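You operate a simulated robot arm through the tools that you are given. There is no shell and no other tool.

You are at the controls of a simulated robot arm. One attempt, no reset.

JOB
Set eyelets in both holes of the wide grey strap.
Fine: one stroke a hole; spacing lever to HOLE 2, slide on to its stop, for the second; slide home before the air goes on; air off at the end.

The check looks at the end state, three seconds after you hand in, the way a careful person would. Anything else that was tipped, shoved, dropped, spilled or broken makes it a failure.

ROBOT AND FRAMES
A 7-joint arm with a two-finger parallel gripper, fixed in place. Base frame: the origin is at the foot of the arm, x ahead of it, y to its left, z up. Lengths are in cm, angles in degrees, forces in N, time in s.
With the tool pointing down near the work surface it reaches from about 22 to 74 cm from the base axis. Its first joint turns from -166.0 to 166.0 degrees. Payload 1.57 kg.
The tool frame sits at the grasp point between the pads (the TCP): z along the fingers, y along the line on which they close. The tips reach 3 cm beyond it. The gripper opens to 11 cm. The fingers are 2.4 cm wide and 1.2 cm thick; the gripper's body (4.8 by 11.2 cm) begins 7.8 cm behind the TCP.
Orientation is told as [roll, pitch, yaw] about the base's x, y, z axes, in that order, counted from this pose: with the fingers straight down and closing along the base's y, the tool's x points along the base's -x, its y along +y and its z along -z.

CONTROLS
- The arm moves only by the tool drive_tool. Its argument "series" is a list of rows, each a list of 7 numbers: the gripper command, from -1 (fully open) to 1 (shut), values between in proportion, then the shift along the base's x, y, z in cm, then the turn, a rotation vector about the base's x, y, z in degrees. In form: [[hand, tx, ty, tz, rx, ry, rz], ...]. A call has 1 to 20 rows; each row shifts and turns the commanded pose from where the row before left it. A row lasts 0.2 s, in which the tool goes at most 5 cm and 8.6 degrees; a call with a longer step from one row to the next is refused whole, and so is a gripper value outside its range. Where a pose cannot be reached the arm comes as near as it can. A force on the tool above 60 N (or 10 N above the force at the start of the call, whichever is more), or a blocked arm, ends the call early, and 0.2 s more pass. Each finger travels about 4.5 cm/s and halts on what it meets, pressing with about 23 N; the grip force reading is that of the motor and also rises with nothing between the fingers. The clock runs only during rows and for 0.2 s after the last one: add rows that do not move to give the fingers time. The reply holds the time, the measured pose of the TCP, the force on the tool along the base axes, the opening and the grip force, in the units named above and with some noise, with the torque about the TCP (base axes, N m) and any sound that the robot's microphone picked up.
- Cameras (640 x 400 px; columns grow to the right, rows downward): "scene" is fixed at [5.02, 64.88, 158.84]; the picture's right is [-0.83, -0.56, 0.00], its down [-0.33, 0.49, -0.81] and it looks along [0.46, -0.67, -0.59] (base axes); focal length 310 px, centre (320, 200). "wrist" rides on the gripper at [7, 1.6, -14.1] in the tool frame; the picture's right is [-0.23, 0.97, 0.00], its down [-0.85, -0.20, -0.48] and it looks along [-0.47, -0.11, 0.88] (tool axes); focal length 222 px, centre (320, 200). There is no depth. A picture from a camera that has moved, and an enlarged one, comes with that camera's place and axes in the base frame and with its lens.
- get_image(camera): a new picture of that camera. No time passes.
- slide_trunk(by): slides the trunk up (or, below 0, down) by that many cm; the arm rides with it, the base frame stays. It gives what a move gives, with no picture.
- close_up(camera, box): a new picture of the part [left, top, right, bottom] of that camera's present view, enlarged. No time passes.
- job_done(): hands the job in; it is judged then, once.

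Nothing tells you positions but the pictures and the camera data. Unless the task says otherwise, let go and move clear before handing in.

The tools are called after "Emit:" as name(argument=value, ...) on one line, values as JSON. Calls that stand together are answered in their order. drive_tool: Moves the arm, as the interface text tells. Its arguments: {"type":"object","properties":{"series":{"type":"array"}},"required":["series"]} The other tools are called the same way: slide_trunk (by) slides the trunk up or down; get_image (camera) takes a picture; close_up (camera, box) takes an enlarged picture of a part of a camera's view; job_done () hands the job in.

At the start:

```text
time: 0.0
eef_pos: [34.0, -17.82, 129.57]
tool_rot: [0.0, 0.1, 0.0]
force: [0.7, -0.2, 0.0]
moment: [-0.04, -0.01, 0.0]
grip_width: 11.0
finger_force: 0.0
trunk travel left (down, up): [-52.5, 6.5]
```

scene: 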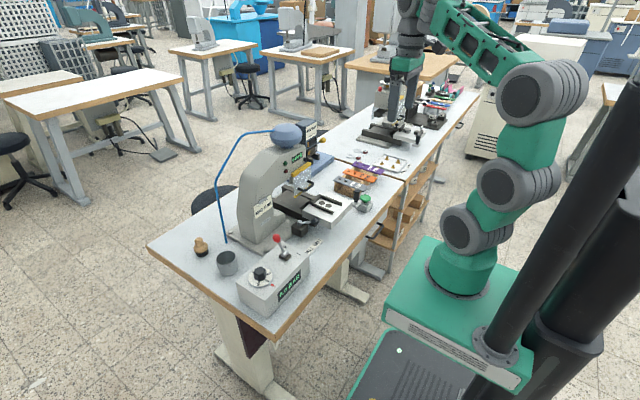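
wrist: 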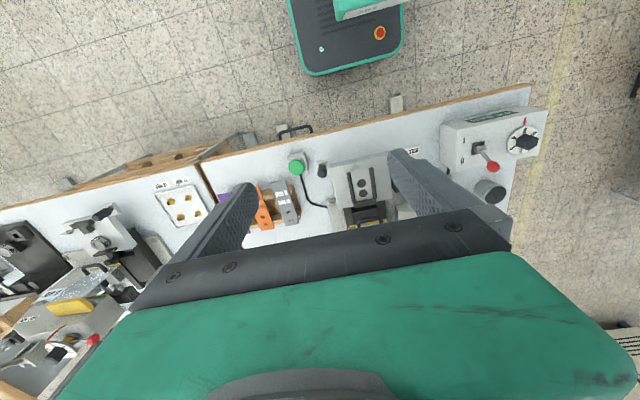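

I see a bench with an eyelet press, a control box with levers, a green button and a rack of straps. I will take enlarged views to identify each part before moving.

Emit:
close_up(camera="scene", box=[180, 110, 420, 260])

Emit:
close_up(camera="scene", box=[180, 210, 340, 320])

Emit:
close_up(camera="wrist", box=[230, 120, 430, 245])

Emit:
close_up(camera="wrist", box=[400, 80, 560, 220])

Emit:
close_up(camera="scene", box=[280, 150, 400, 240])

```text
2.67 times, centred on (300, 185) of scene
camera zoom: at [5.02, 64.88, 158.84], right [-0.83, -0.56, 0.0], down [-0.33, 0.49, -0.81], along [0.46, -0.67, -0.59], focal length 825 px, centre (373, 240)
```

zoom: 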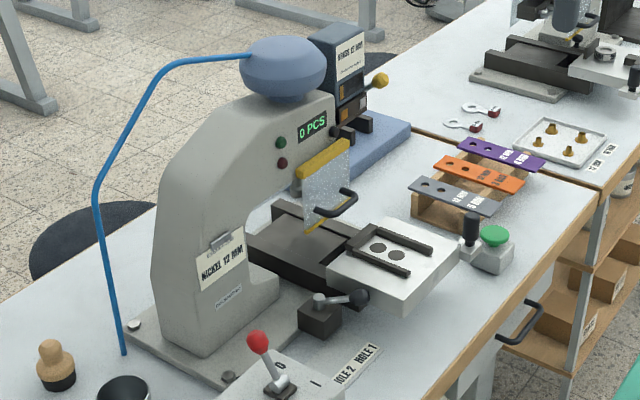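

```text
3.64 times, centred on (260, 265) of scene
camera zoom: at [5.02, 64.88, 158.84], right [-0.83, -0.56, 0.0], down [-0.33, 0.49, -0.81], along [0.46, -0.67, -0.59], focal length 1125 px, centre (538, -36)
```

zoom: 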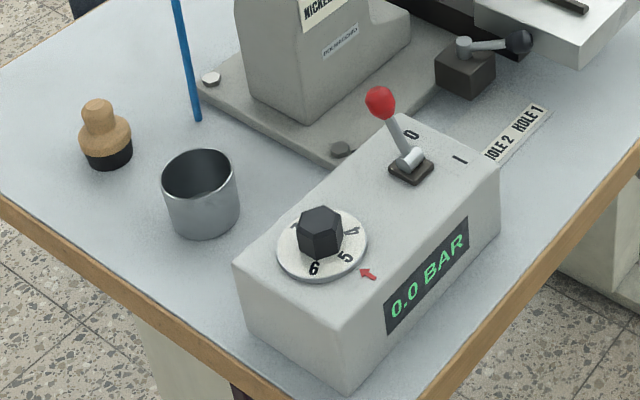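

```text
3.20 times, centred on (330, 182) of wrist
camera zoom: at [27.0, -16.17, 143.7], right [0.23, 0.97, 0.0], down [0.85, -0.2, 0.48], along [0.47, -0.11, -0.88], focal length 711 px, centre (288, 256)
```

zoom: 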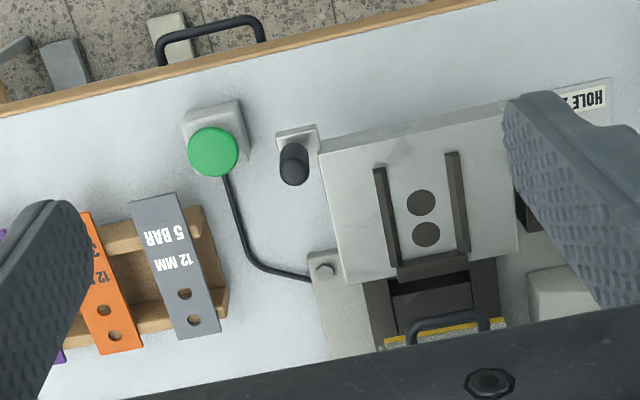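

```text
2.86 times, centred on (480, 150) of wrist
camera zoom: at [27.0, -16.17, 143.7], right [0.23, 0.97, 0.0], down [0.85, -0.2, 0.48], along [0.47, -0.11, -0.88], focal length 635 px, centre (-137, 343)
```

zoom: 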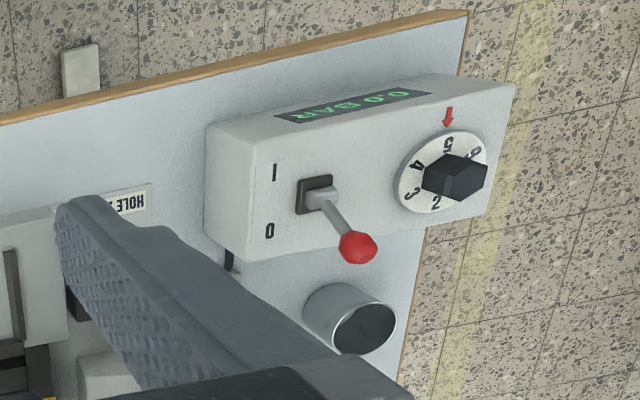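

```text
4.44 times, centred on (340, 195) of scene
camera zoom: at [5.02, 64.88, 158.84], right [-0.83, -0.56, 0.0], down [-0.33, 0.49, -0.81], along [0.46, -0.67, -0.59], focal length 1376 px, centre (231, 222)
```

zoom: 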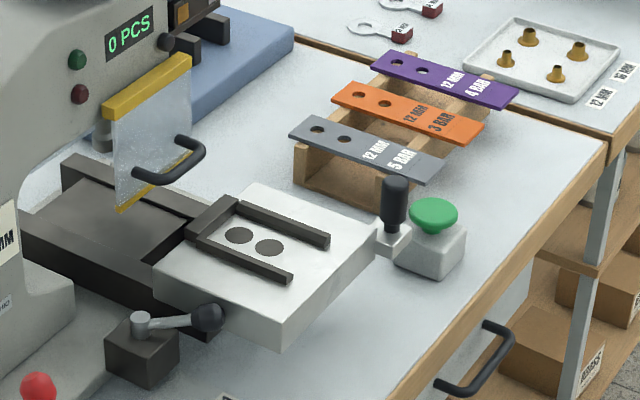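

The grey strap reads "12 MM 5 BAR". I need to see the press labels, dial, other table and other straps more closely.

Emit:
close_up(camera="scene", box=[260, 110, 340, 160])

Emit:
close_up(camera="scene", box=[235, 170, 345, 240])

Emit:
close_up(camera="scene", box=[340, 70, 480, 180])

Emit:
close_up(camera="scene", box=[240, 230, 330, 290])

Emit:
close_up(camera="wrist", box=[0, 170, 220, 310])

Emit:
close_up(camera="scene", box=[340, 130, 420, 180])

```text
8.00 times, centred on (300, 135) of scene
camera zoom: at [5.02, 64.88, 158.84], right [-0.83, -0.56, 0.0], down [-0.33, 0.49, -0.81], along [0.46, -0.67, -0.59], focal length 2476 px, centre (480, 720)
```

zoom: 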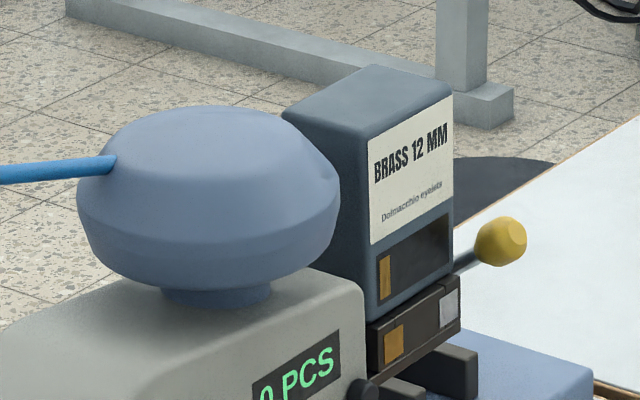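

```text
5.71 times, centred on (290, 205) of scene
camera zoom: at [5.02, 64.88, 158.84], right [-0.83, -0.56, 0.0], down [-0.33, 0.49, -0.81], along [0.46, -0.67, -0.59], focal length 1768 px, centre (491, 171)
```

zoom: 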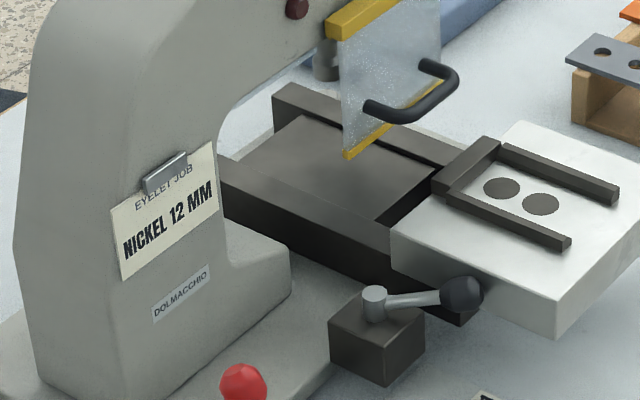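

```text
3.64 times, centred on (410, 125) of scene
camera zoom: at [5.02, 64.88, 158.84], right [-0.83, -0.56, 0.0], down [-0.33, 0.49, -0.81], along [0.46, -0.67, -0.59], focal length 1125 px, centre (-7, 473)
```

zoom: 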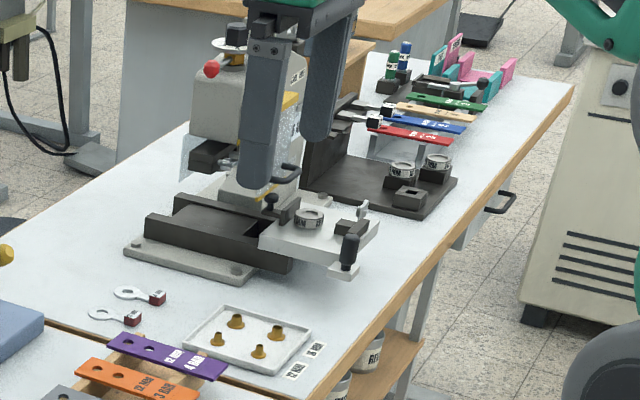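

```text
6.67 times, centred on (285, 260) of scene
camera zoom: at [5.02, 64.88, 158.84], right [-0.83, -0.56, 0.0], down [-0.33, 0.49, -0.81], along [0.46, -0.67, -0.59], focal length 2063 px, centre (553, -200)
```

zoom: 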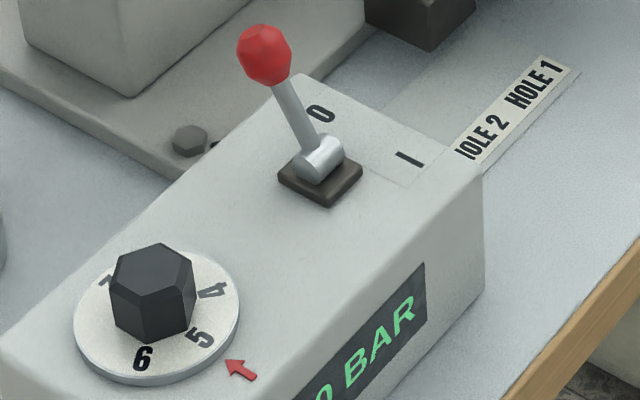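

```text
2.86 times, centred on (110, 240) of wrist
camera zoom: at [27.0, -16.17, 143.7], right [0.23, 0.97, 0.0], down [0.85, -0.2, 0.48], along [0.47, -0.11, -0.88], focal length 635 px, centre (920, 86)
```

zoom: 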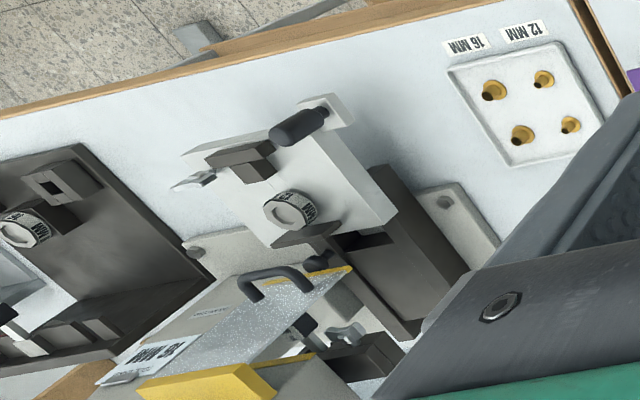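

```text
8.00 times, centred on (380, 155) of scene
camera zoom: at [5.02, 64.88, 158.84], right [-0.83, -0.56, 0.0], down [-0.33, 0.49, -0.81], along [0.46, -0.67, -0.59], focal length 2476 px, centre (-160, 560)
```

zoom: 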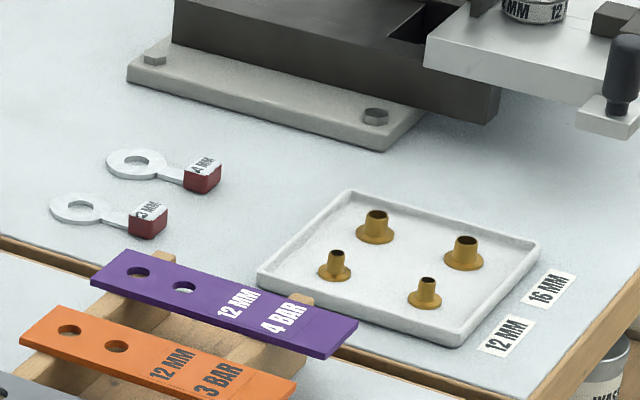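

The job card on the press says NICKEL 12 MM while the magazine face shows BRASS 12 MM, so I need better views. I will tilt the tool to look at the press from the front.

Emit:
drive_tool(series=[[-1, -2, 1, 0, 0, -8, 0], [-1, -2, 1, 0, 0, -8, 0], [-1, -2, 1, 0, 0, -8, 0], [-1, -1, 1, 0, 0, -8, 0], [-1, 0, 1, 0, 0, -8, 0]])

Emit:
get_image(camera="wrist")

```text
time: 1.0
eef_pos: [31.5, -14.13, 122.23]
tool_rot: [7.3, -17.7, 0.9]
force: [-1.0, -0.1, 1.1]
moment: [-0.03, -0.01, -0.07]
grip_width: 11.01
finger_force: 0.1
trunk travel left (down, up): [-52.5, 6.5]
stopped in row 4: the arm was blocked; the commanded pose is now the measured one
```

```text
taken
camera wrist: at [20.36, -14.43, 133.77], right [0.16, 0.97, 0.19], down [0.68, -0.25, 0.69], along [0.71, 0.01, -0.7], focal length 222 px, centre (320, 200)
```

wrist: 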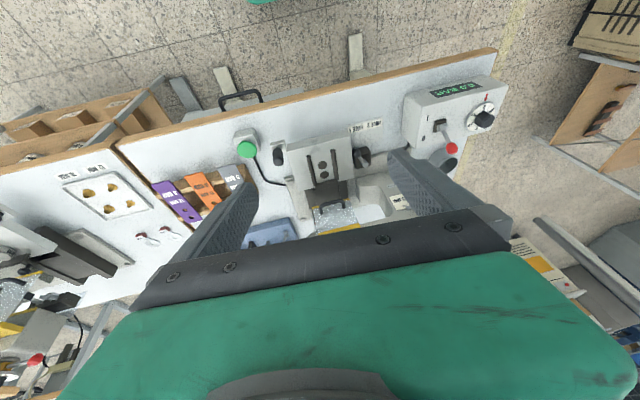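

The tilt was blocked and the gripper hides the press that way. I will zoom further with the scene camera and bring the tool back level.

Emit:
drive_tool(series=[[-1, 1, 0, 2, -3.6, 8, 0], [-1, 1, 0, 2, -3.6, 8, 0], [-1, 1, 0, 2, 0, 1.7, -0.9]])

Emit:
close_up(camera="scene", box=[296, 116, 328, 160])

Emit:
close_up(camera="scene", box=[270, 136, 318, 190])

Emit:
close_up(camera="scene", box=[370, 60, 470, 140])

```text
refused: row 1 steps farther than a row can; nothing moved
```

```text
9.09 times, centred on (312, 138) of scene
camera zoom: at [5.02, 64.88, 158.84], right [-0.83, -0.56, 0.0], down [-0.33, 0.49, -0.81], along [0.46, -0.67, -0.59], focal length 2813 px, centre (393, 764)
```

zoom: 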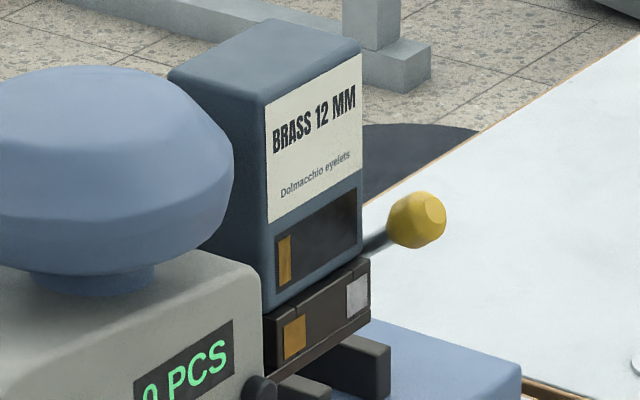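

```text
7.41 times, centred on (294, 163) of scene
camera zoom: at [5.02, 64.88, 158.84], right [-0.83, -0.56, 0.0], down [-0.33, 0.49, -0.81], along [0.46, -0.67, -0.59], focal length 2292 px, centre (513, 474)
```

zoom: 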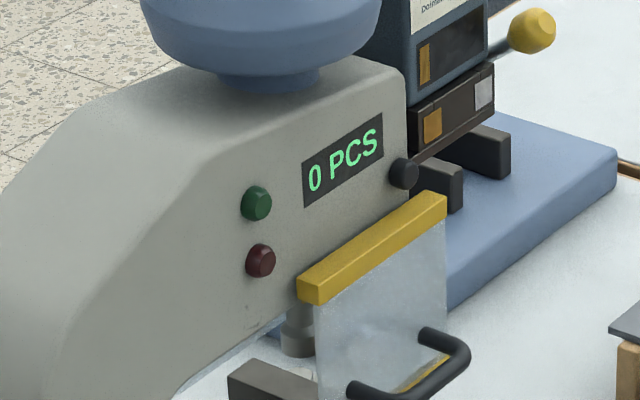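

```text
5.00 times, centred on (420, 100) of scene
camera zoom: at [5.02, 64.88, 158.84], right [-0.83, -0.56, 0.0], down [-0.33, 0.49, -0.81], along [0.46, -0.67, -0.59], focal length 1547 px, centre (-180, 700)
```

zoom: 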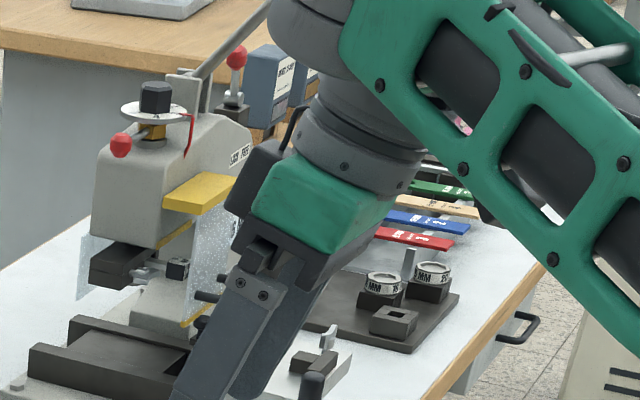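

I'll level the tool, then move the camera above the press's far side to inspect the magazine.

Emit:
drive_tool(series=[[-1, 2, 0, 2, -2.5, 7, 0], [-1, 2, 0, 2, -2.5, 7, 0], [-1, 2, 0, 2, -2.3, 3.7, -0.9], [-1, 2, 0, 2, 0, 0, 0], [-1, 0, 0, 0, 0, 0, 0]])

Emit:
get_image(camera="wrist")

```text
time: 2.2
eef_pos: [39.55, -14.11, 130.98]
tool_rot: [0.5, 0.5, 1.2]
force: [-0.4, -0.9, -0.4]
moment: [0.02, 0.02, -0.01]
grip_width: 10.98
finger_force: 0.0
trunk travel left (down, up): [-52.5, 6.5]
```

```text
taken
camera wrist: at [32.58, -12.8, 145.22], right [0.21, 0.98, 0.01], down [0.86, -0.19, 0.47], along [0.46, -0.09, -0.88], focal length 222 px, centre (320, 200)
```

wrist: 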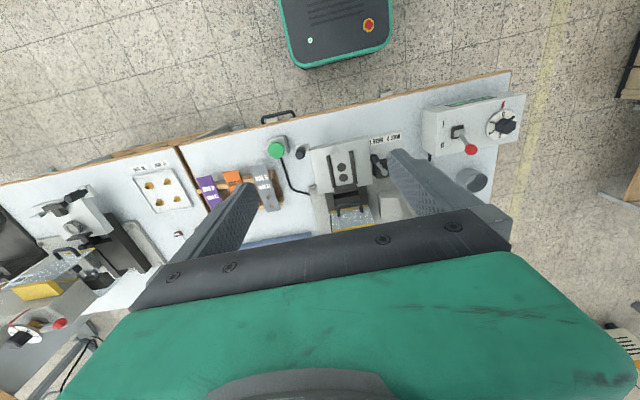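

Next I rotate the gripper 90 degrees so it no longer hides the magazine, and then tilt toward the press.

Emit:
drive_tool(series=[[-1, 0, 0, 0, 0, 0, 8.4], [-1, 0, 0, 0, 0, 0, 8.4], [-1, 0, 0, 0, 0, 0, 8.4], [-1, 0, 0, 0, 0, 0, 8.4], [-1, 0, 0, 0, 0, 0, 8.4], [-1, 0, 0, 0, 0, 0, 8.4], [-1, 0, 0, 0, 0, 0, 8.4], [-1, 0, 0, 0, 0, 0, 8.4], [-1, 0, 0, 0, 0, 0, 8.4], [-1, 0, 0, 0, 0, 0, 8.4], [-1, 0, 0, 0, 0, 0, 5]])

Emit:
get_image(camera="wrist")

```text
time: 4.6
eef_pos: [39.7, -13.97, 130.9]
tool_rot: [0.5, 0.5, 90.2]
force: [0.5, -0.5, 0.6]
moment: [0.02, 0.0, -0.04]
grip_width: 11.01
finger_force: 0.1
trunk travel left (down, up): [-52.5, 6.5]
```

```text
taken
camera wrist: at [38.04, -20.83, 145.12], right [-0.97, 0.22, 0.01], down [0.2, 0.86, 0.47], along [0.1, 0.46, -0.88], focal length 222 px, centre (320, 200)
```

wrist: 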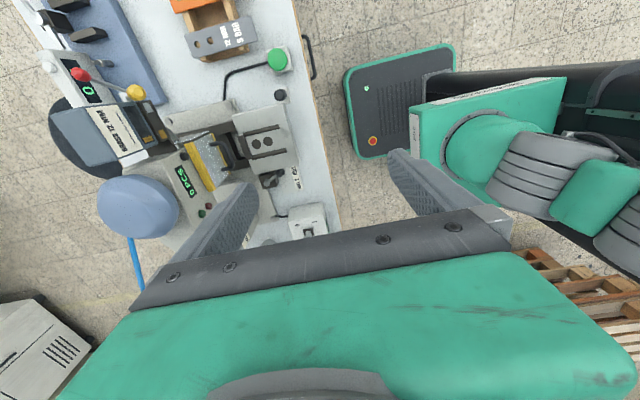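

That view shows the press well. Zooming in on the magazine, shuttle and blue platform.

Emit:
close_up(camera="wrist", box=[20, 0, 190, 110])

Emit:
close_up(camera="wrist", box=[60, 80, 190, 180])

Emit:
close_up(camera="wrist", box=[150, 70, 340, 220])

Emit:
close_up(camera="wrist", box=[160, 0, 320, 100])

```text
3.64 times, centred on (105, 55) of wrist
camera zoom: at [38.04, -20.83, 145.12], right [-0.97, 0.22, 0.01], down [0.2, 0.86, 0.47], along [0.1, 0.46, -0.88], focal length 808 px, centre (1102, 727)
```

zoom: 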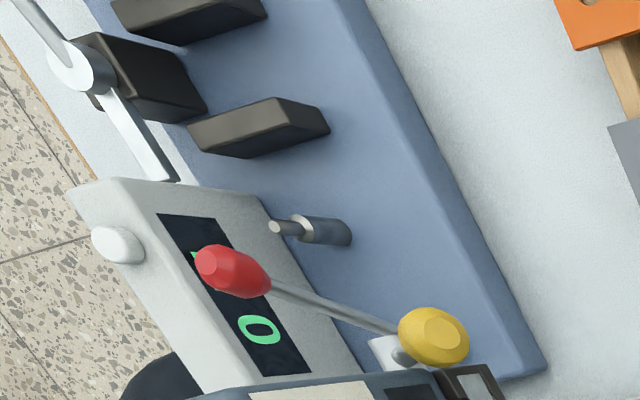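

```text
4.00 times, centred on (125, 130) of wrist
camera zoom: at [38.04, -20.83, 145.12], right [-0.97, 0.22, 0.01], down [0.2, 0.86, 0.47], along [0.1, 0.46, -0.88], focal length 888 px, centre (1100, 480)
```

zoom: 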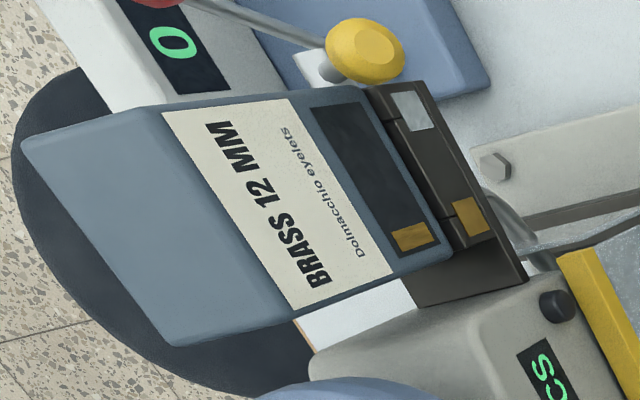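

```text
2.67 times, centred on (245, 145) of wrist
camera zoom: at [38.04, -20.83, 145.12], right [-0.97, 0.22, 0.01], down [0.2, 0.86, 0.47], along [0.1, 0.46, -0.88], focal length 592 px, centre (520, 347)
```

zoom: 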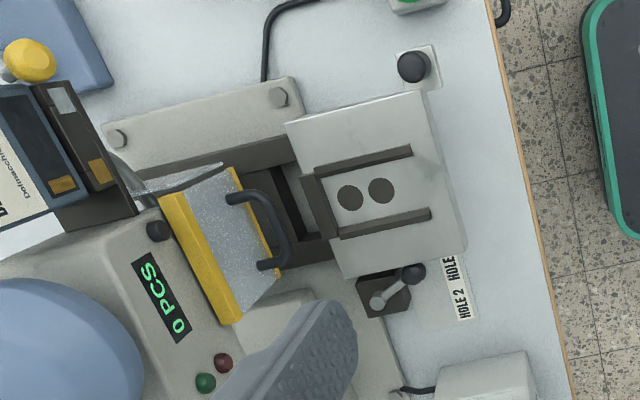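

```text
4.00 times, centred on (240, 50) of wrist
camera zoom: at [38.04, -20.83, 145.12], right [-0.97, 0.22, 0.01], down [0.2, 0.86, 0.47], along [0.1, 0.46, -0.88], focal length 888 px, centre (640, 800)
```

zoom: 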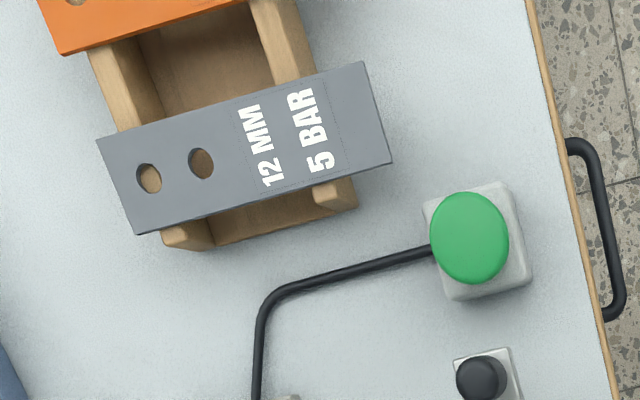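

I'll lower the trunk 18 cm and tilt toward the press for a closer look at the magazine, guard and other parts.

Emit:
slide_trunk(by=-18)

Emit:
drive_tool(series=[[-1, 1, 0, 0, 0, -8, 0], [-1, 1, 0, 0, 0, -8, 0], [-1, 1, 0, 0, 0, -8, 0]])

Emit:
get_image(camera="wrist")

```text
time: 6.6
eef_pos: [39.63, -13.97, 112.86]
tool_rot: [0.5, 0.5, 90.2]
force: [0.0, 0.5, 0.9]
moment: [0.0, 0.01, -0.01]
grip_width: 10.98
finger_force: 0.1
trunk travel left (down, up): [-34.5, 24.5]
```

```text
time: 7.4
eef_pos: [42.71, -14.06, 112.84]
tool_rot: [-23.6, 0.5, 90.1]
force: [0.8, 0.3, -0.7]
moment: [0.01, 0.08, 0.02]
grip_width: 11.0
finger_force: 0.0
trunk travel left (down, up): [-34.5, 24.5]
```

```text
taken
camera wrist: at [35.51, -20.89, 125.28], right [-0.89, 0.22, -0.39], down [-0.01, 0.86, 0.51], along [0.45, 0.46, -0.77], focal length 222 px, centre (320, 200)
```

wrist: 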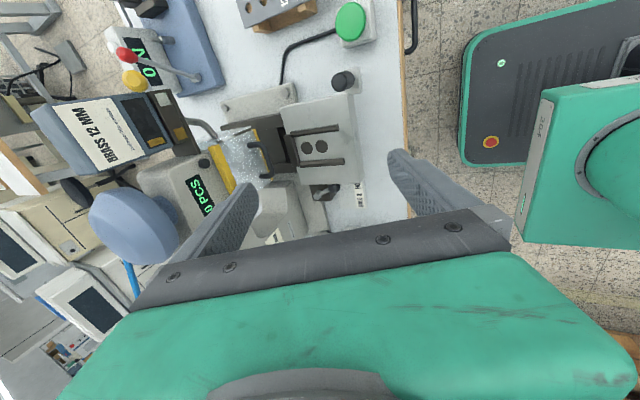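

Emit:
close_up(camera="wrist", box=[30, 20, 230, 160])

Emit:
close_up(camera="wrist", box=[100, 80, 210, 160])

Emit:
close_up(camera="wrist", box=[100, 0, 230, 90])

Emit:
close_up(camera="wrist", box=[180, 60, 380, 220])

```text
2.86 times, centred on (130, 90) of wrist
camera zoom: at [35.51, -20.89, 125.28], right [-0.89, 0.22, -0.39], down [-0.01, 0.86, 0.51], along [0.45, 0.46, -0.77], focal length 635 px, centre (863, 514)
```

zoom: 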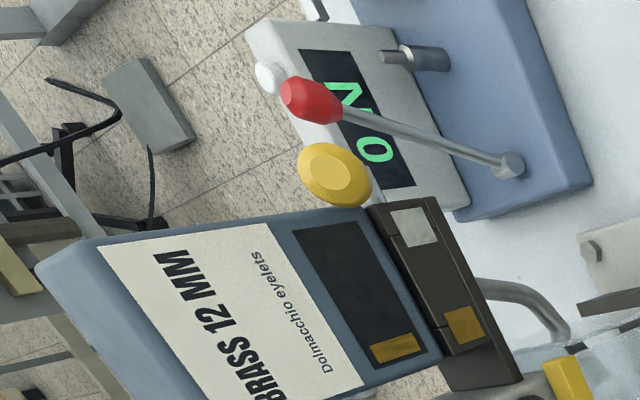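

```text
5.00 times, centred on (155, 120) of wrist
camera zoom: at [35.51, -20.89, 125.28], right [-0.89, 0.22, -0.39], down [-0.01, 0.86, 0.51], along [0.45, 0.46, -0.77], focal length 1111 px, centre (1145, 600)
```

zoom: 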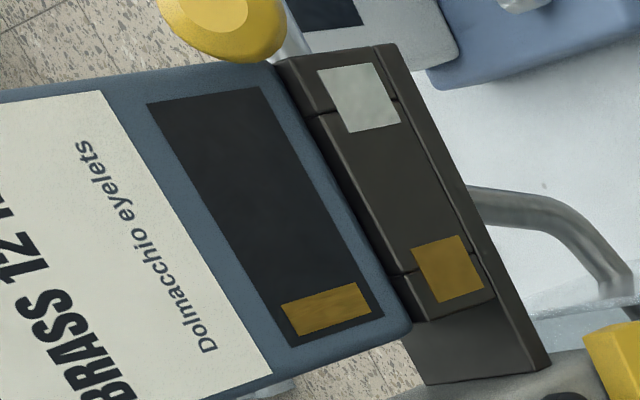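

```text
4.44 times, centred on (165, 45) of wrist
camera zoom: at [35.51, -20.89, 125.28], right [-0.89, 0.22, -0.39], down [-0.01, 0.86, 0.51], along [0.45, 0.46, -0.77], focal length 987 px, centre (1009, 889)
```

zoom: 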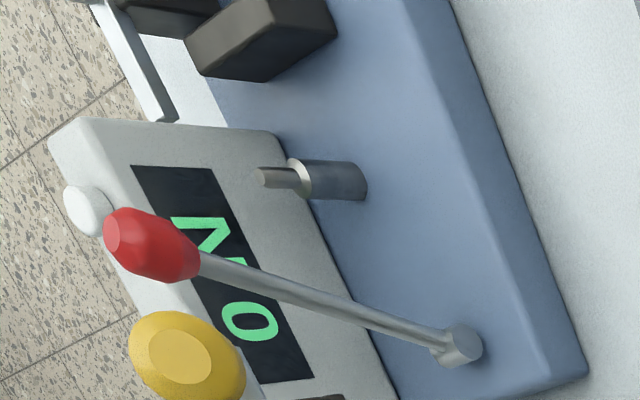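

```text
2.50 times, centred on (280, 140) of wrist
camera zoom: at [35.51, -20.89, 125.28], right [-0.89, 0.22, -0.39], down [-0.01, 0.86, 0.51], along [0.45, 0.46, -0.77], focal length 555 px, centre (420, 350)
```

zoom: 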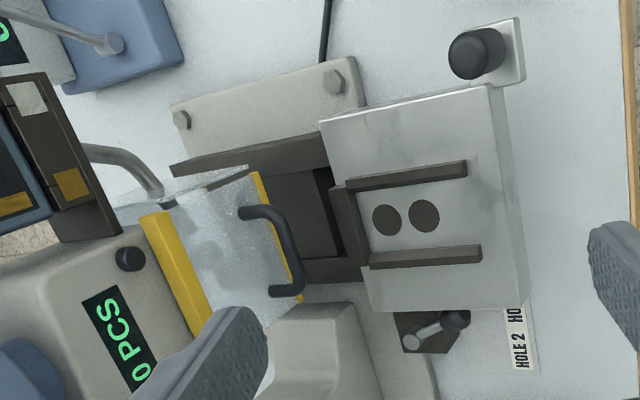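

The dark legend bar has a silver and a brass chip, and a flag sits over brass. I'll rotate and shift to look at the magazine's right side and the yellow knob.

Emit:
drive_tool(series=[[-1, 0, -4, 0, 0, 0, 8], [-1, 0, -4, 0, 0, 0, 8], [-1, 0, -4, 0, 0, 0, 8], [-1, 0, -4, 0, 0, 0, 8], [-1, 0, -4, 0, 0, 0, 8], [-1, 0, -2, 0, 0, 0, 8]])

Emit:
get_image(camera="wrist")

```text
time: 8.8
eef_pos: [50.8, -18.19, 116.15]
tool_rot: [-12.6, 6.2, 130.6]
force: [0.9, 0.6, 0.1]
moment: [0.04, -0.01, 0.02]
grip_width: 10.99
finger_force: 0.0
out of reach, approached as far as the arm can: row 2, 3, 4, 5, 6
trunk travel left (down, up): [-34.5, 24.5]
```

```text
taken
camera wrist: at [50.77, -25.45, 130.33], right [-0.85, -0.46, -0.24], down [-0.52, 0.75, 0.42], along [-0.02, 0.48, -0.88], focal length 222 px, centre (320, 200)
```

wrist: 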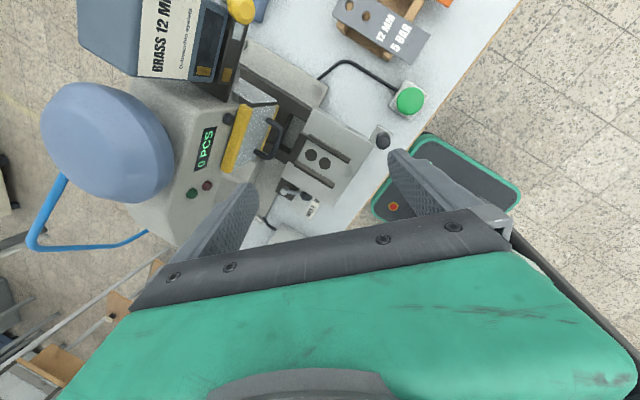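

The arm couldn't reach that orientation. I'll reverse those rows to return to the known pose.

Emit:
drive_tool(series=[[-1, 0, 2, 0, 0, 0, -8], [-1, 0, 4, 0, 0, 0, -8], [-1, 0, 4, 0, 0, 0, -8], [-1, 0, 4, 0, 0, 0, -8]])

```text
time: 9.8
eef_pos: [51.3, -3.99, 116.24]
tool_rot: [-12.6, 6.2, 98.6]
force: [0.5, 1.0, 0.2]
moment: [0.01, -0.03, -0.01]
grip_width: 11.01
finger_force: 0.0
trunk travel left (down, up): [-34.5, 24.5]
```

Commanded pose now equals the measured one. I'll level the tool and go over to the control box to read the pressure dial.

Emit:
drive_tool(series=[[-1, -1, 2, 0, 2, 6.7, 0], [-1, -1, 2, 0, 2.1, 6.7, 0], [-1, -1, 4, 0, 0, 0, -8.4], [-1, 0, 4.5, 0, 0, 0, 0], [-1, 0, 4.5, 0, 0, 0, 0], [-1, 0, 4.5, 0, 0, 0, 0], [-1, 0, 4.5, 0, 0, 0, 0], [-1, 0, 4, 0, 0, 0, 0], [-1, 0, 4, 0, 0, 0, 0]])

Emit:
get_image(camera="wrist")

```text
time: 11.8
eef_pos: [47.25, 28.44, 114.74]
tool_rot: [-0.1, 0.1, 90.8]
force: [-1.0, 0.0, 0.3]
moment: [0.01, -0.04, 0.01]
grip_width: 11.01
finger_force: 0.1
out of reach, approached as far as the arm can: row 8, 9
trunk travel left (down, up): [-34.5, 24.5]
```

```text
taken
camera wrist: at [45.47, 21.37, 128.83], right [-0.98, 0.21, 0.0], down [0.19, 0.86, 0.48], along [0.1, 0.47, -0.88], focal length 222 px, centre (320, 200)
```

wrist: 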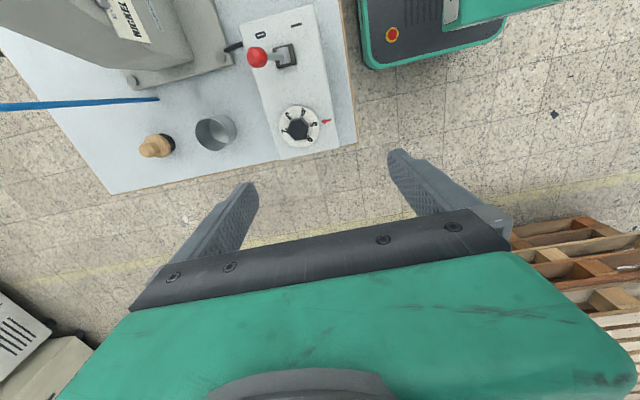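

Emit:
close_up(camera="wrist", box=[230, 10, 360, 160])

Emit:
close_up(camera="wrist", box=[265, 90, 345, 160])

Emit:
close_up(camera="wrist", box=[70, 0, 250, 110])

```text
2.67 times, centred on (295, 85) of wrist
camera zoom: at [45.47, 21.37, 128.83], right [-0.98, 0.21, 0.0], down [0.19, 0.86, 0.48], along [0.1, 0.47, -0.88], focal length 592 px, centre (387, 507)
```

zoom: 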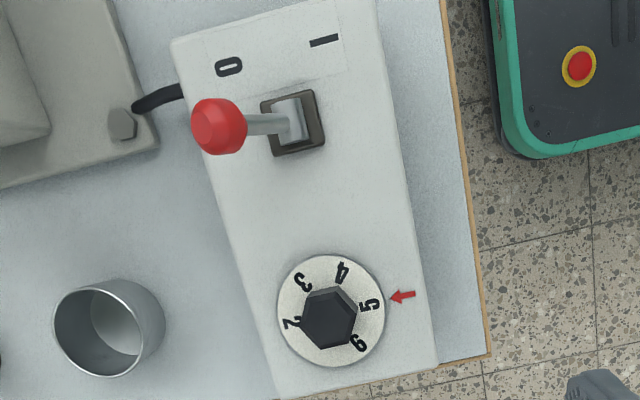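

```text
5.71 times, centred on (305, 125) of wrist
camera zoom: at [45.47, 21.37, 128.83], right [-0.98, 0.21, 0.0], down [0.19, 0.86, 0.48], along [0.1, 0.47, -0.88], focal length 1269 px, centre (406, 629)
```

zoom: 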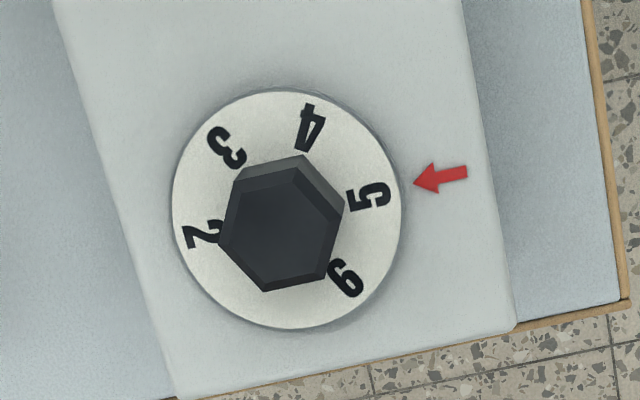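

```text
3.56 times, centred on (160, 55) of wrist
camera zoom: at [45.47, 21.37, 128.83], right [-0.98, 0.21, 0.0], down [0.19, 0.86, 0.48], along [0.1, 0.47, -0.88], focal length 790 px, centre (889, 716)
```

zoom: 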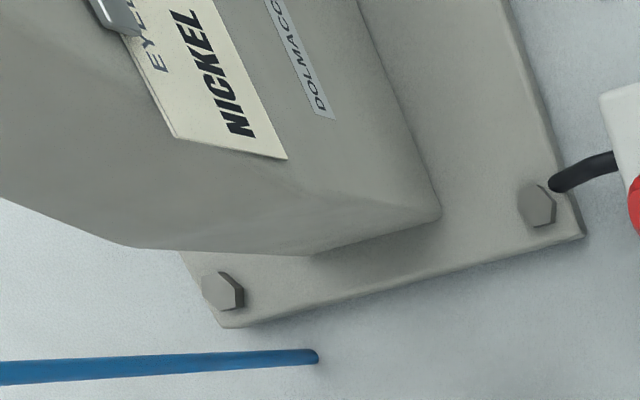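

The dial is at 5 already and the job card says NICKEL 12 MM, matching the strap's 12 MM. The magazine flag is on brass, so I'll move over to the yellow knob (about x 65, y -25, z 108) with the trunk up.

Emit:
slide_trunk(by=24.5)

Emit:
drive_tool(series=[[-1, -0.5, -4.9, 0, 0, 0, 0], [-1, 0, -4.9, 0, 0, 0, 0], [-1, 0, -4.9, 0, 0, 0, 0], [-1, 0, -4.9, 0, 0, 0, 0], [-1, 0, -4.9, 0, 0, 0, 0], [-1, 0, -4.9, 0, 0, 0, 0], [-1, 0, -4.9, 0, 0, 0, 0], [-1, 0, -4.9, 0, 0, 0, 0], [-1, 0, -4.9, 0, 0, 0, 0], [-1, 0, -4.9, 0, 0, 0, 0], [-1, 0, -4.7, 0, 0, 0, 0]])

Emit:
get_image(camera="wrist")

```text
time: 14.3
eef_pos: [47.26, 28.31, 139.23]
tool_rot: [-0.2, 0.2, 90.8]
force: [0.2, -0.8, 0.2]
moment: [0.01, 0.02, 0.0]
grip_width: 11.01
finger_force: 0.0
trunk travel left (down, up): [-59.0, 0.0]
```

```text
time: 16.7
eef_pos: [46.79, -25.65, 139.28]
tool_rot: [0.0, 0.0, 90.8]
force: [0.2, 0.0, -0.1]
moment: [0.02, 0.0, -0.01]
grip_width: 10.99
finger_force: 0.1
trunk travel left (down, up): [-59.0, 0.0]
```

```text
taken
camera wrist: at [45.12, -32.6, 153.37], right [-0.98, 0.21, 0.0], down [0.19, 0.86, 0.48], along [0.1, 0.47, -0.88], focal length 222 px, centre (320, 200)
```

wrist: 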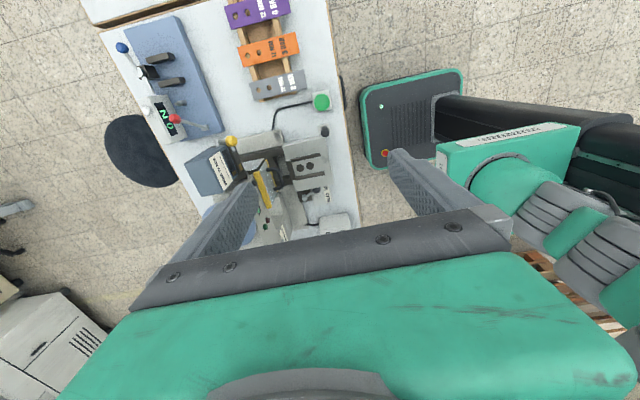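

Emit:
drive_tool(series=[[-1, 2, 0, -4, 0, 0, 0], [-1, 2.5, 0, -4, 0, 0, 0], [-1, 3, 0, -3.5, 0, 0, 0], [-1, 3, 0, -3.5, 0, 0, 0], [-1, 3, 0, -1, 0, 0, 0]])

Emit:
get_image(camera="wrist")

Emit:
close_up(camera="wrist", box=[180, 120, 380, 245])

Emit:
close_up(camera="scene", box=[250, 60, 410, 170])

```text
time: 17.9
eef_pos: [60.12, -25.52, 123.16]
tool_rot: [0.0, 0.0, 90.9]
force: [0.2, -0.6, -0.5]
moment: [-0.02, -0.01, 0.02]
grip_width: 10.99
finger_force: 0.2
trunk travel left (down, up): [-59.0, 0.0]
```

```text
taken
camera wrist: at [58.48, -32.48, 137.25], right [-0.98, 0.21, 0.0], down [0.19, 0.86, 0.48], along [0.1, 0.47, -0.88], focal length 222 px, centre (320, 200)
```

wrist: 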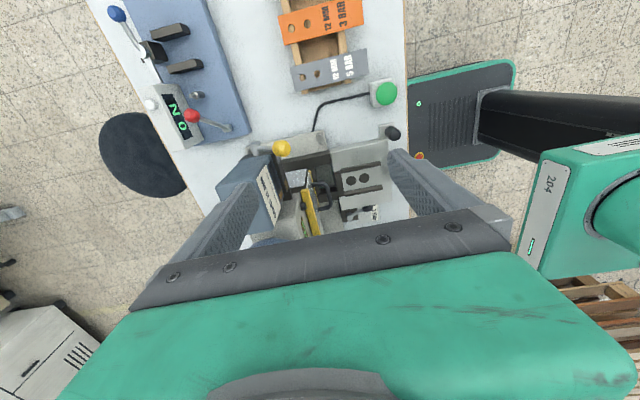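

```text
3.20 times, centred on (280, 182) of wrist
camera zoom: at [58.48, -32.48, 137.25], right [-0.98, 0.21, 0.0], down [0.19, 0.86, 0.48], along [0.1, 0.47, -0.88], focal length 711 px, centre (448, 256)
```

zoom: 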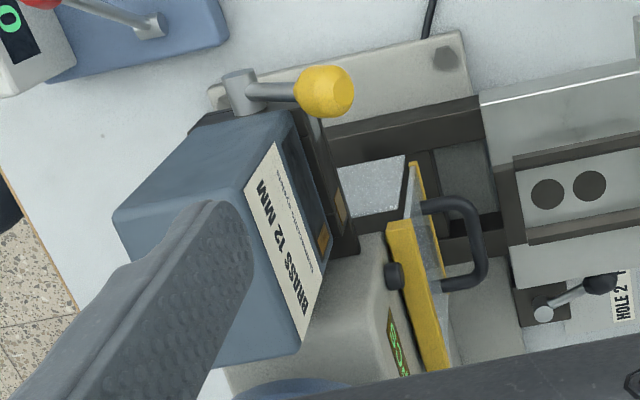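

```text
3.64 times, centred on (330, 115) of scene
camera zoom: at [5.02, 64.88, 158.84], right [-0.83, -0.56, 0.0], down [-0.33, 0.49, -0.81], along [0.46, -0.67, -0.59], focal length 1125 px, centre (284, 509)
```

zoom: 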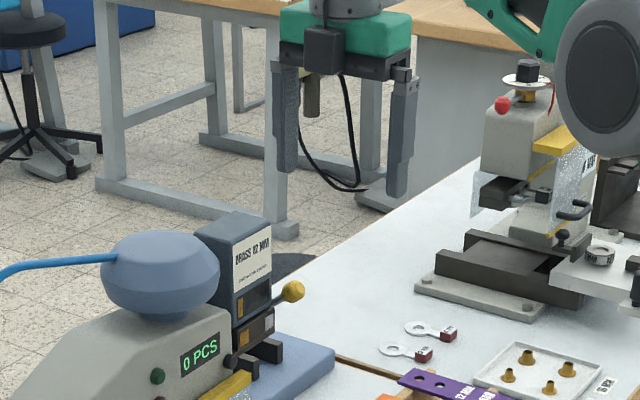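

The yellow knob is actually a lever on a hub at the magazine's side. Let me enlarge it.

Emit:
close_up(camera="wrist", box=[235, 130, 305, 175])

Emit:
close_up(camera="wrist", box=[260, 140, 340, 220])

Emit:
close_up(camera="scene", box=[306, 120, 336, 140])

```text
8.89 times, centred on (270, 152) of wrist
camera zoom: at [58.48, -32.48, 137.25], right [-0.98, 0.21, 0.0], down [0.19, 0.86, 0.48], along [0.1, 0.47, -0.88], focal length 1974 px, centre (764, 622)
```

zoom: 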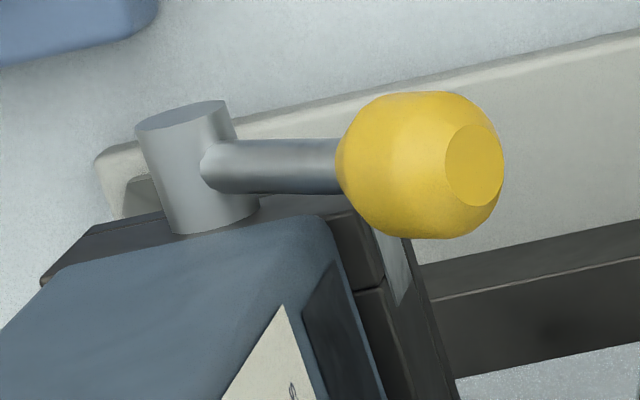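

```text
5.00 times, centred on (300, 180) of wrist
camera zoom: at [58.48, -32.48, 137.25], right [-0.98, 0.21, 0.0], down [0.19, 0.86, 0.48], along [0.1, 0.47, -0.88], focal length 1111 px, centre (420, 300)
```

zoom: 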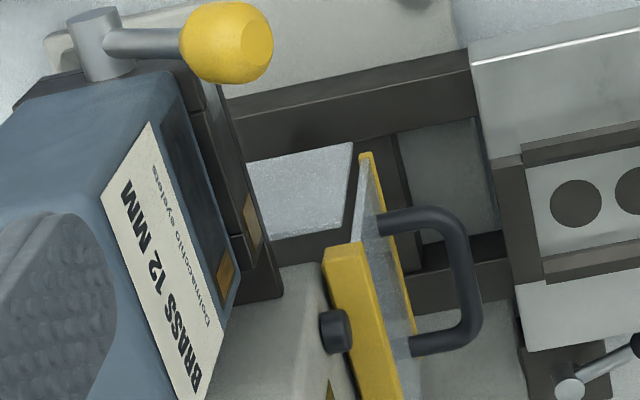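

```text
16.00 times, centred on (321, 130) of scene
camera zoom: at [5.02, 64.88, 158.84], right [-0.83, -0.56, 0.0], down [-0.33, 0.49, -0.81], along [0.46, -0.67, -0.59], focal length 4952 px, centre (304, 1320)
```

zoom: 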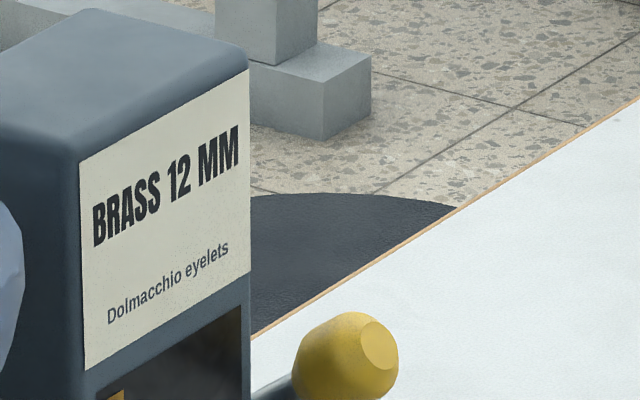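

The lever's hub axis runs along y; the arm leans up about 45° toward me, ball near (65.3, -25.4, 107.5). I'll close the fingers, go above the ball and probe gently to find which way it throws.

Emit:
drive_tool(series=[[1, 1.5, 0, 0, 0, 0, 0], [1, 1.5, 0, 0, 0, 0, 0], [1, 1.5, 0, -1, 0, 0, 0], [1, 0.7, 0.1, -2, 0, 0, 0], [1, 0, 0, -2, 0, 0, 0], [1, 0, 0, -1.5, 0, 0, 0], [1, 0, 0, 0, 0, 0, 0], [1, 0, 0, 0, 0, 0, 0]])

Emit:
get_image(camera="wrist")

Emit:
close_up(camera="scene", box=[280, 90, 350, 150])

```text
time: 19.7
eef_pos: [64.35, -24.96, 116.65]
tool_rot: [0.0, 0.2, 90.8]
force: [0.5, 0.2, 0.7]
moment: [0.0, -0.01, 0.03]
grip_width: 0.01
finger_force: 20.7
out of reach, approached as far as the arm can: row 3
trunk travel left (down, up): [-59.0, 0.0]
```

```text
taken
camera wrist: at [62.81, -31.96, 130.64], right [-0.98, 0.21, 0.0], down [0.19, 0.86, 0.48], along [0.1, 0.47, -0.88], focal length 222 px, centre (320, 200)
```

wrist: 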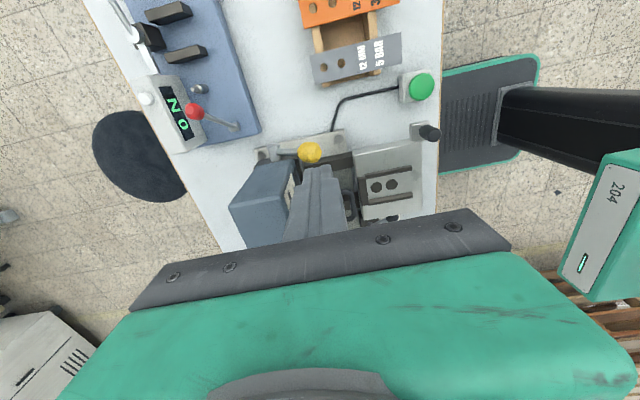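

```text
6.67 times, centred on (315, 120) of scene
camera zoom: at [5.02, 64.88, 158.84], right [-0.83, -0.56, 0.0], down [-0.33, 0.49, -0.81], along [0.46, -0.67, -0.59], focal length 2063 px, centre (353, 733)
```

zoom: 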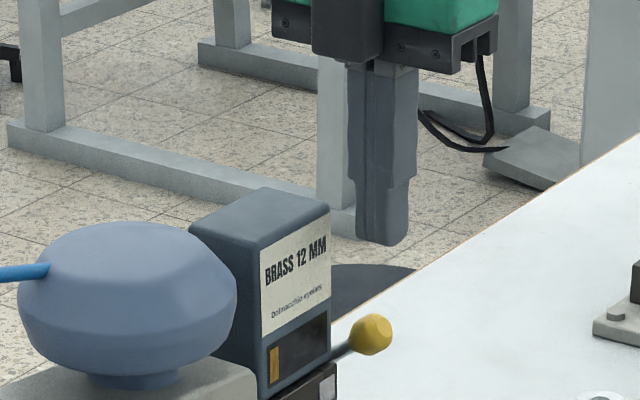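

Emit:
drive_tool(series=[[1, 0, -0.4, -2, 0, 0, 0], [1, 0.5, 0, -1.5, 0, 0, 0], [1, 0.3, 0, -0.6, 0, 0, 0], [1, 0, 0, -0.3, 0, 0, 0], [1, 0, 0, -0.3, 0, 0, 0], [1, 0, 0, -0.3, 0, 0, 0]])

Emit:
close_up(camera="scene", box=[280, 100, 350, 150])

```text
time: 21.1
eef_pos: [65.28, -25.31, 111.66]
tool_rot: [-0.1, 0.1, 90.7]
force: [-2.0, 1.5, 2.1]
moment: [0.0, -0.03, 0.02]
grip_width: 0.0
finger_force: 21.4
trunk travel left (down, up): [-59.0, 0.0]
```

```text
8.00 times, centred on (315, 125) of scene
camera zoom: at [5.02, 64.88, 158.84], right [-0.83, -0.56, 0.0], down [-0.33, 0.49, -0.81], along [0.46, -0.67, -0.59], focal length 2476 px, centre (360, 800)
```

zoom: 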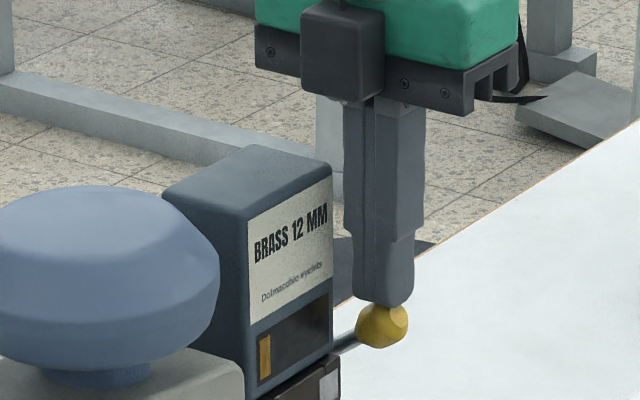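

Emit:
drive_tool(series=[[1, 0, 0, -0.25, 0, 0, 0], [1, 0, 0, -0.25, 0, 0, 0], [1, 0, 0, -0.25, 0, 0, 0]])

Emit:
close_up(camera="scene", box=[280, 100, 350, 150])

```text
time: 21.9
eef_pos: [65.08, -25.28, 110.82]
tool_rot: [0.0, 0.1, 90.8]
force: [-5.2, -1.7, 5.1]
moment: [-0.02, 0.15, -0.01]
grip_width: 0.0
finger_force: 21.2
trunk travel left (down, up): [-59.0, 0.0]
```

```text
8.00 times, centred on (315, 125) of scene
camera zoom: at [5.02, 64.88, 158.84], right [-0.83, -0.56, 0.0], down [-0.33, 0.49, -0.81], along [0.46, -0.67, -0.59], focal length 2476 px, centre (360, 800)
```

zoom: 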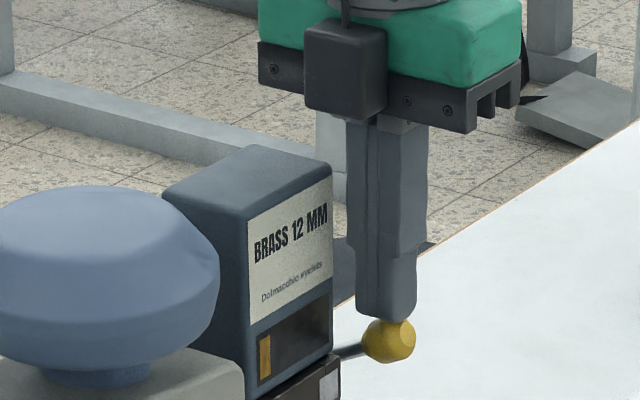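

The ball yields downward at low force, so that is the throw. I continue pressing it down in small steps.

Emit:
drive_tool(series=[[1, -0.2, 0, -0.5, 0, 0, 0], [1, -0.2, 0, -0.5, 0, 0, 0], [1, -0.2, 0, -0.5, 0, 0, 0], [1, 0, 0, -0.5, 0, 0, 0], [1, 0, 0, -0.5, 0, 0, 0], [1, 0, 0, -0.5, 0, 0, 0]])

Emit:
close_up(camera="scene", box=[280, 100, 350, 150])

```text
time: 23.3
eef_pos: [64.68, -25.21, 107.78]
tool_rot: [0.0, 0.0, 90.8]
force: [-0.3, 0.5, 2.7]
moment: [0.03, 0.04, 0.05]
grip_width: 0.02
finger_force: 21.1
trunk travel left (down, up): [-59.0, 0.0]
```

```text
8.00 times, centred on (315, 125) of scene
camera zoom: at [5.02, 64.88, 158.84], right [-0.83, -0.56, 0.0], down [-0.33, 0.49, -0.81], along [0.46, -0.67, -0.59], focal length 2476 px, centre (360, 800)
```

zoom: 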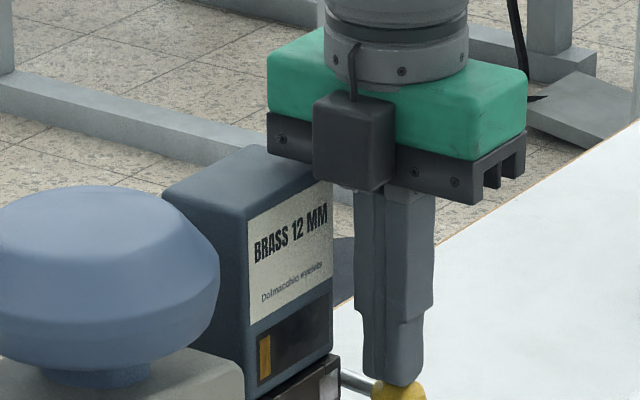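

Emit:
drive_tool(series=[[1, 0, 0, -0.5, 0, 0, 0], [1, 0, 0, -0.5, 0, 0, 0], [1, 0.2, 0, -0.5, 0, 0, 0], [1, 0.2, 0, -0.5, 0, 0, 0], [1, 0.2, 0, -0.4, 0, 0, 0], [1, 0.2, 0, -0.4, 0, 0, 0]])

Emit:
close_up(camera="scene", box=[280, 110, 360, 170])

```text
time: 24.4
eef_pos: [65.41, -25.54, 107.42]
tool_rot: [-1.8, 0.9, 90.7]
force: [-7.5, 0.9, 20.3]
moment: [0.35, -1.15, 0.24]
grip_width: 0.01
finger_force: 21.6
trunk travel left (down, up): [-59.0, 0.0]
stopped in row 5: the force on the tool passed its limit at 63 N (the readings are from after the stop); the commanded pose is now the measured one
```

```text
6.67 times, centred on (320, 140) of scene
camera zoom: at [5.02, 64.88, 158.84], right [-0.83, -0.56, 0.0], down [-0.33, 0.49, -0.81], along [0.46, -0.67, -0.59], focal length 2063 px, centre (320, 600)
```

zoom: 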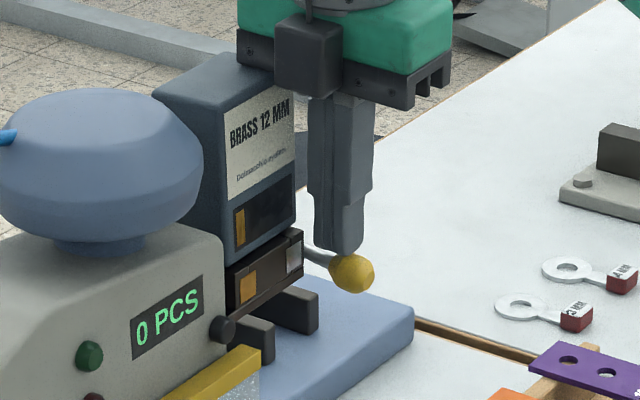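

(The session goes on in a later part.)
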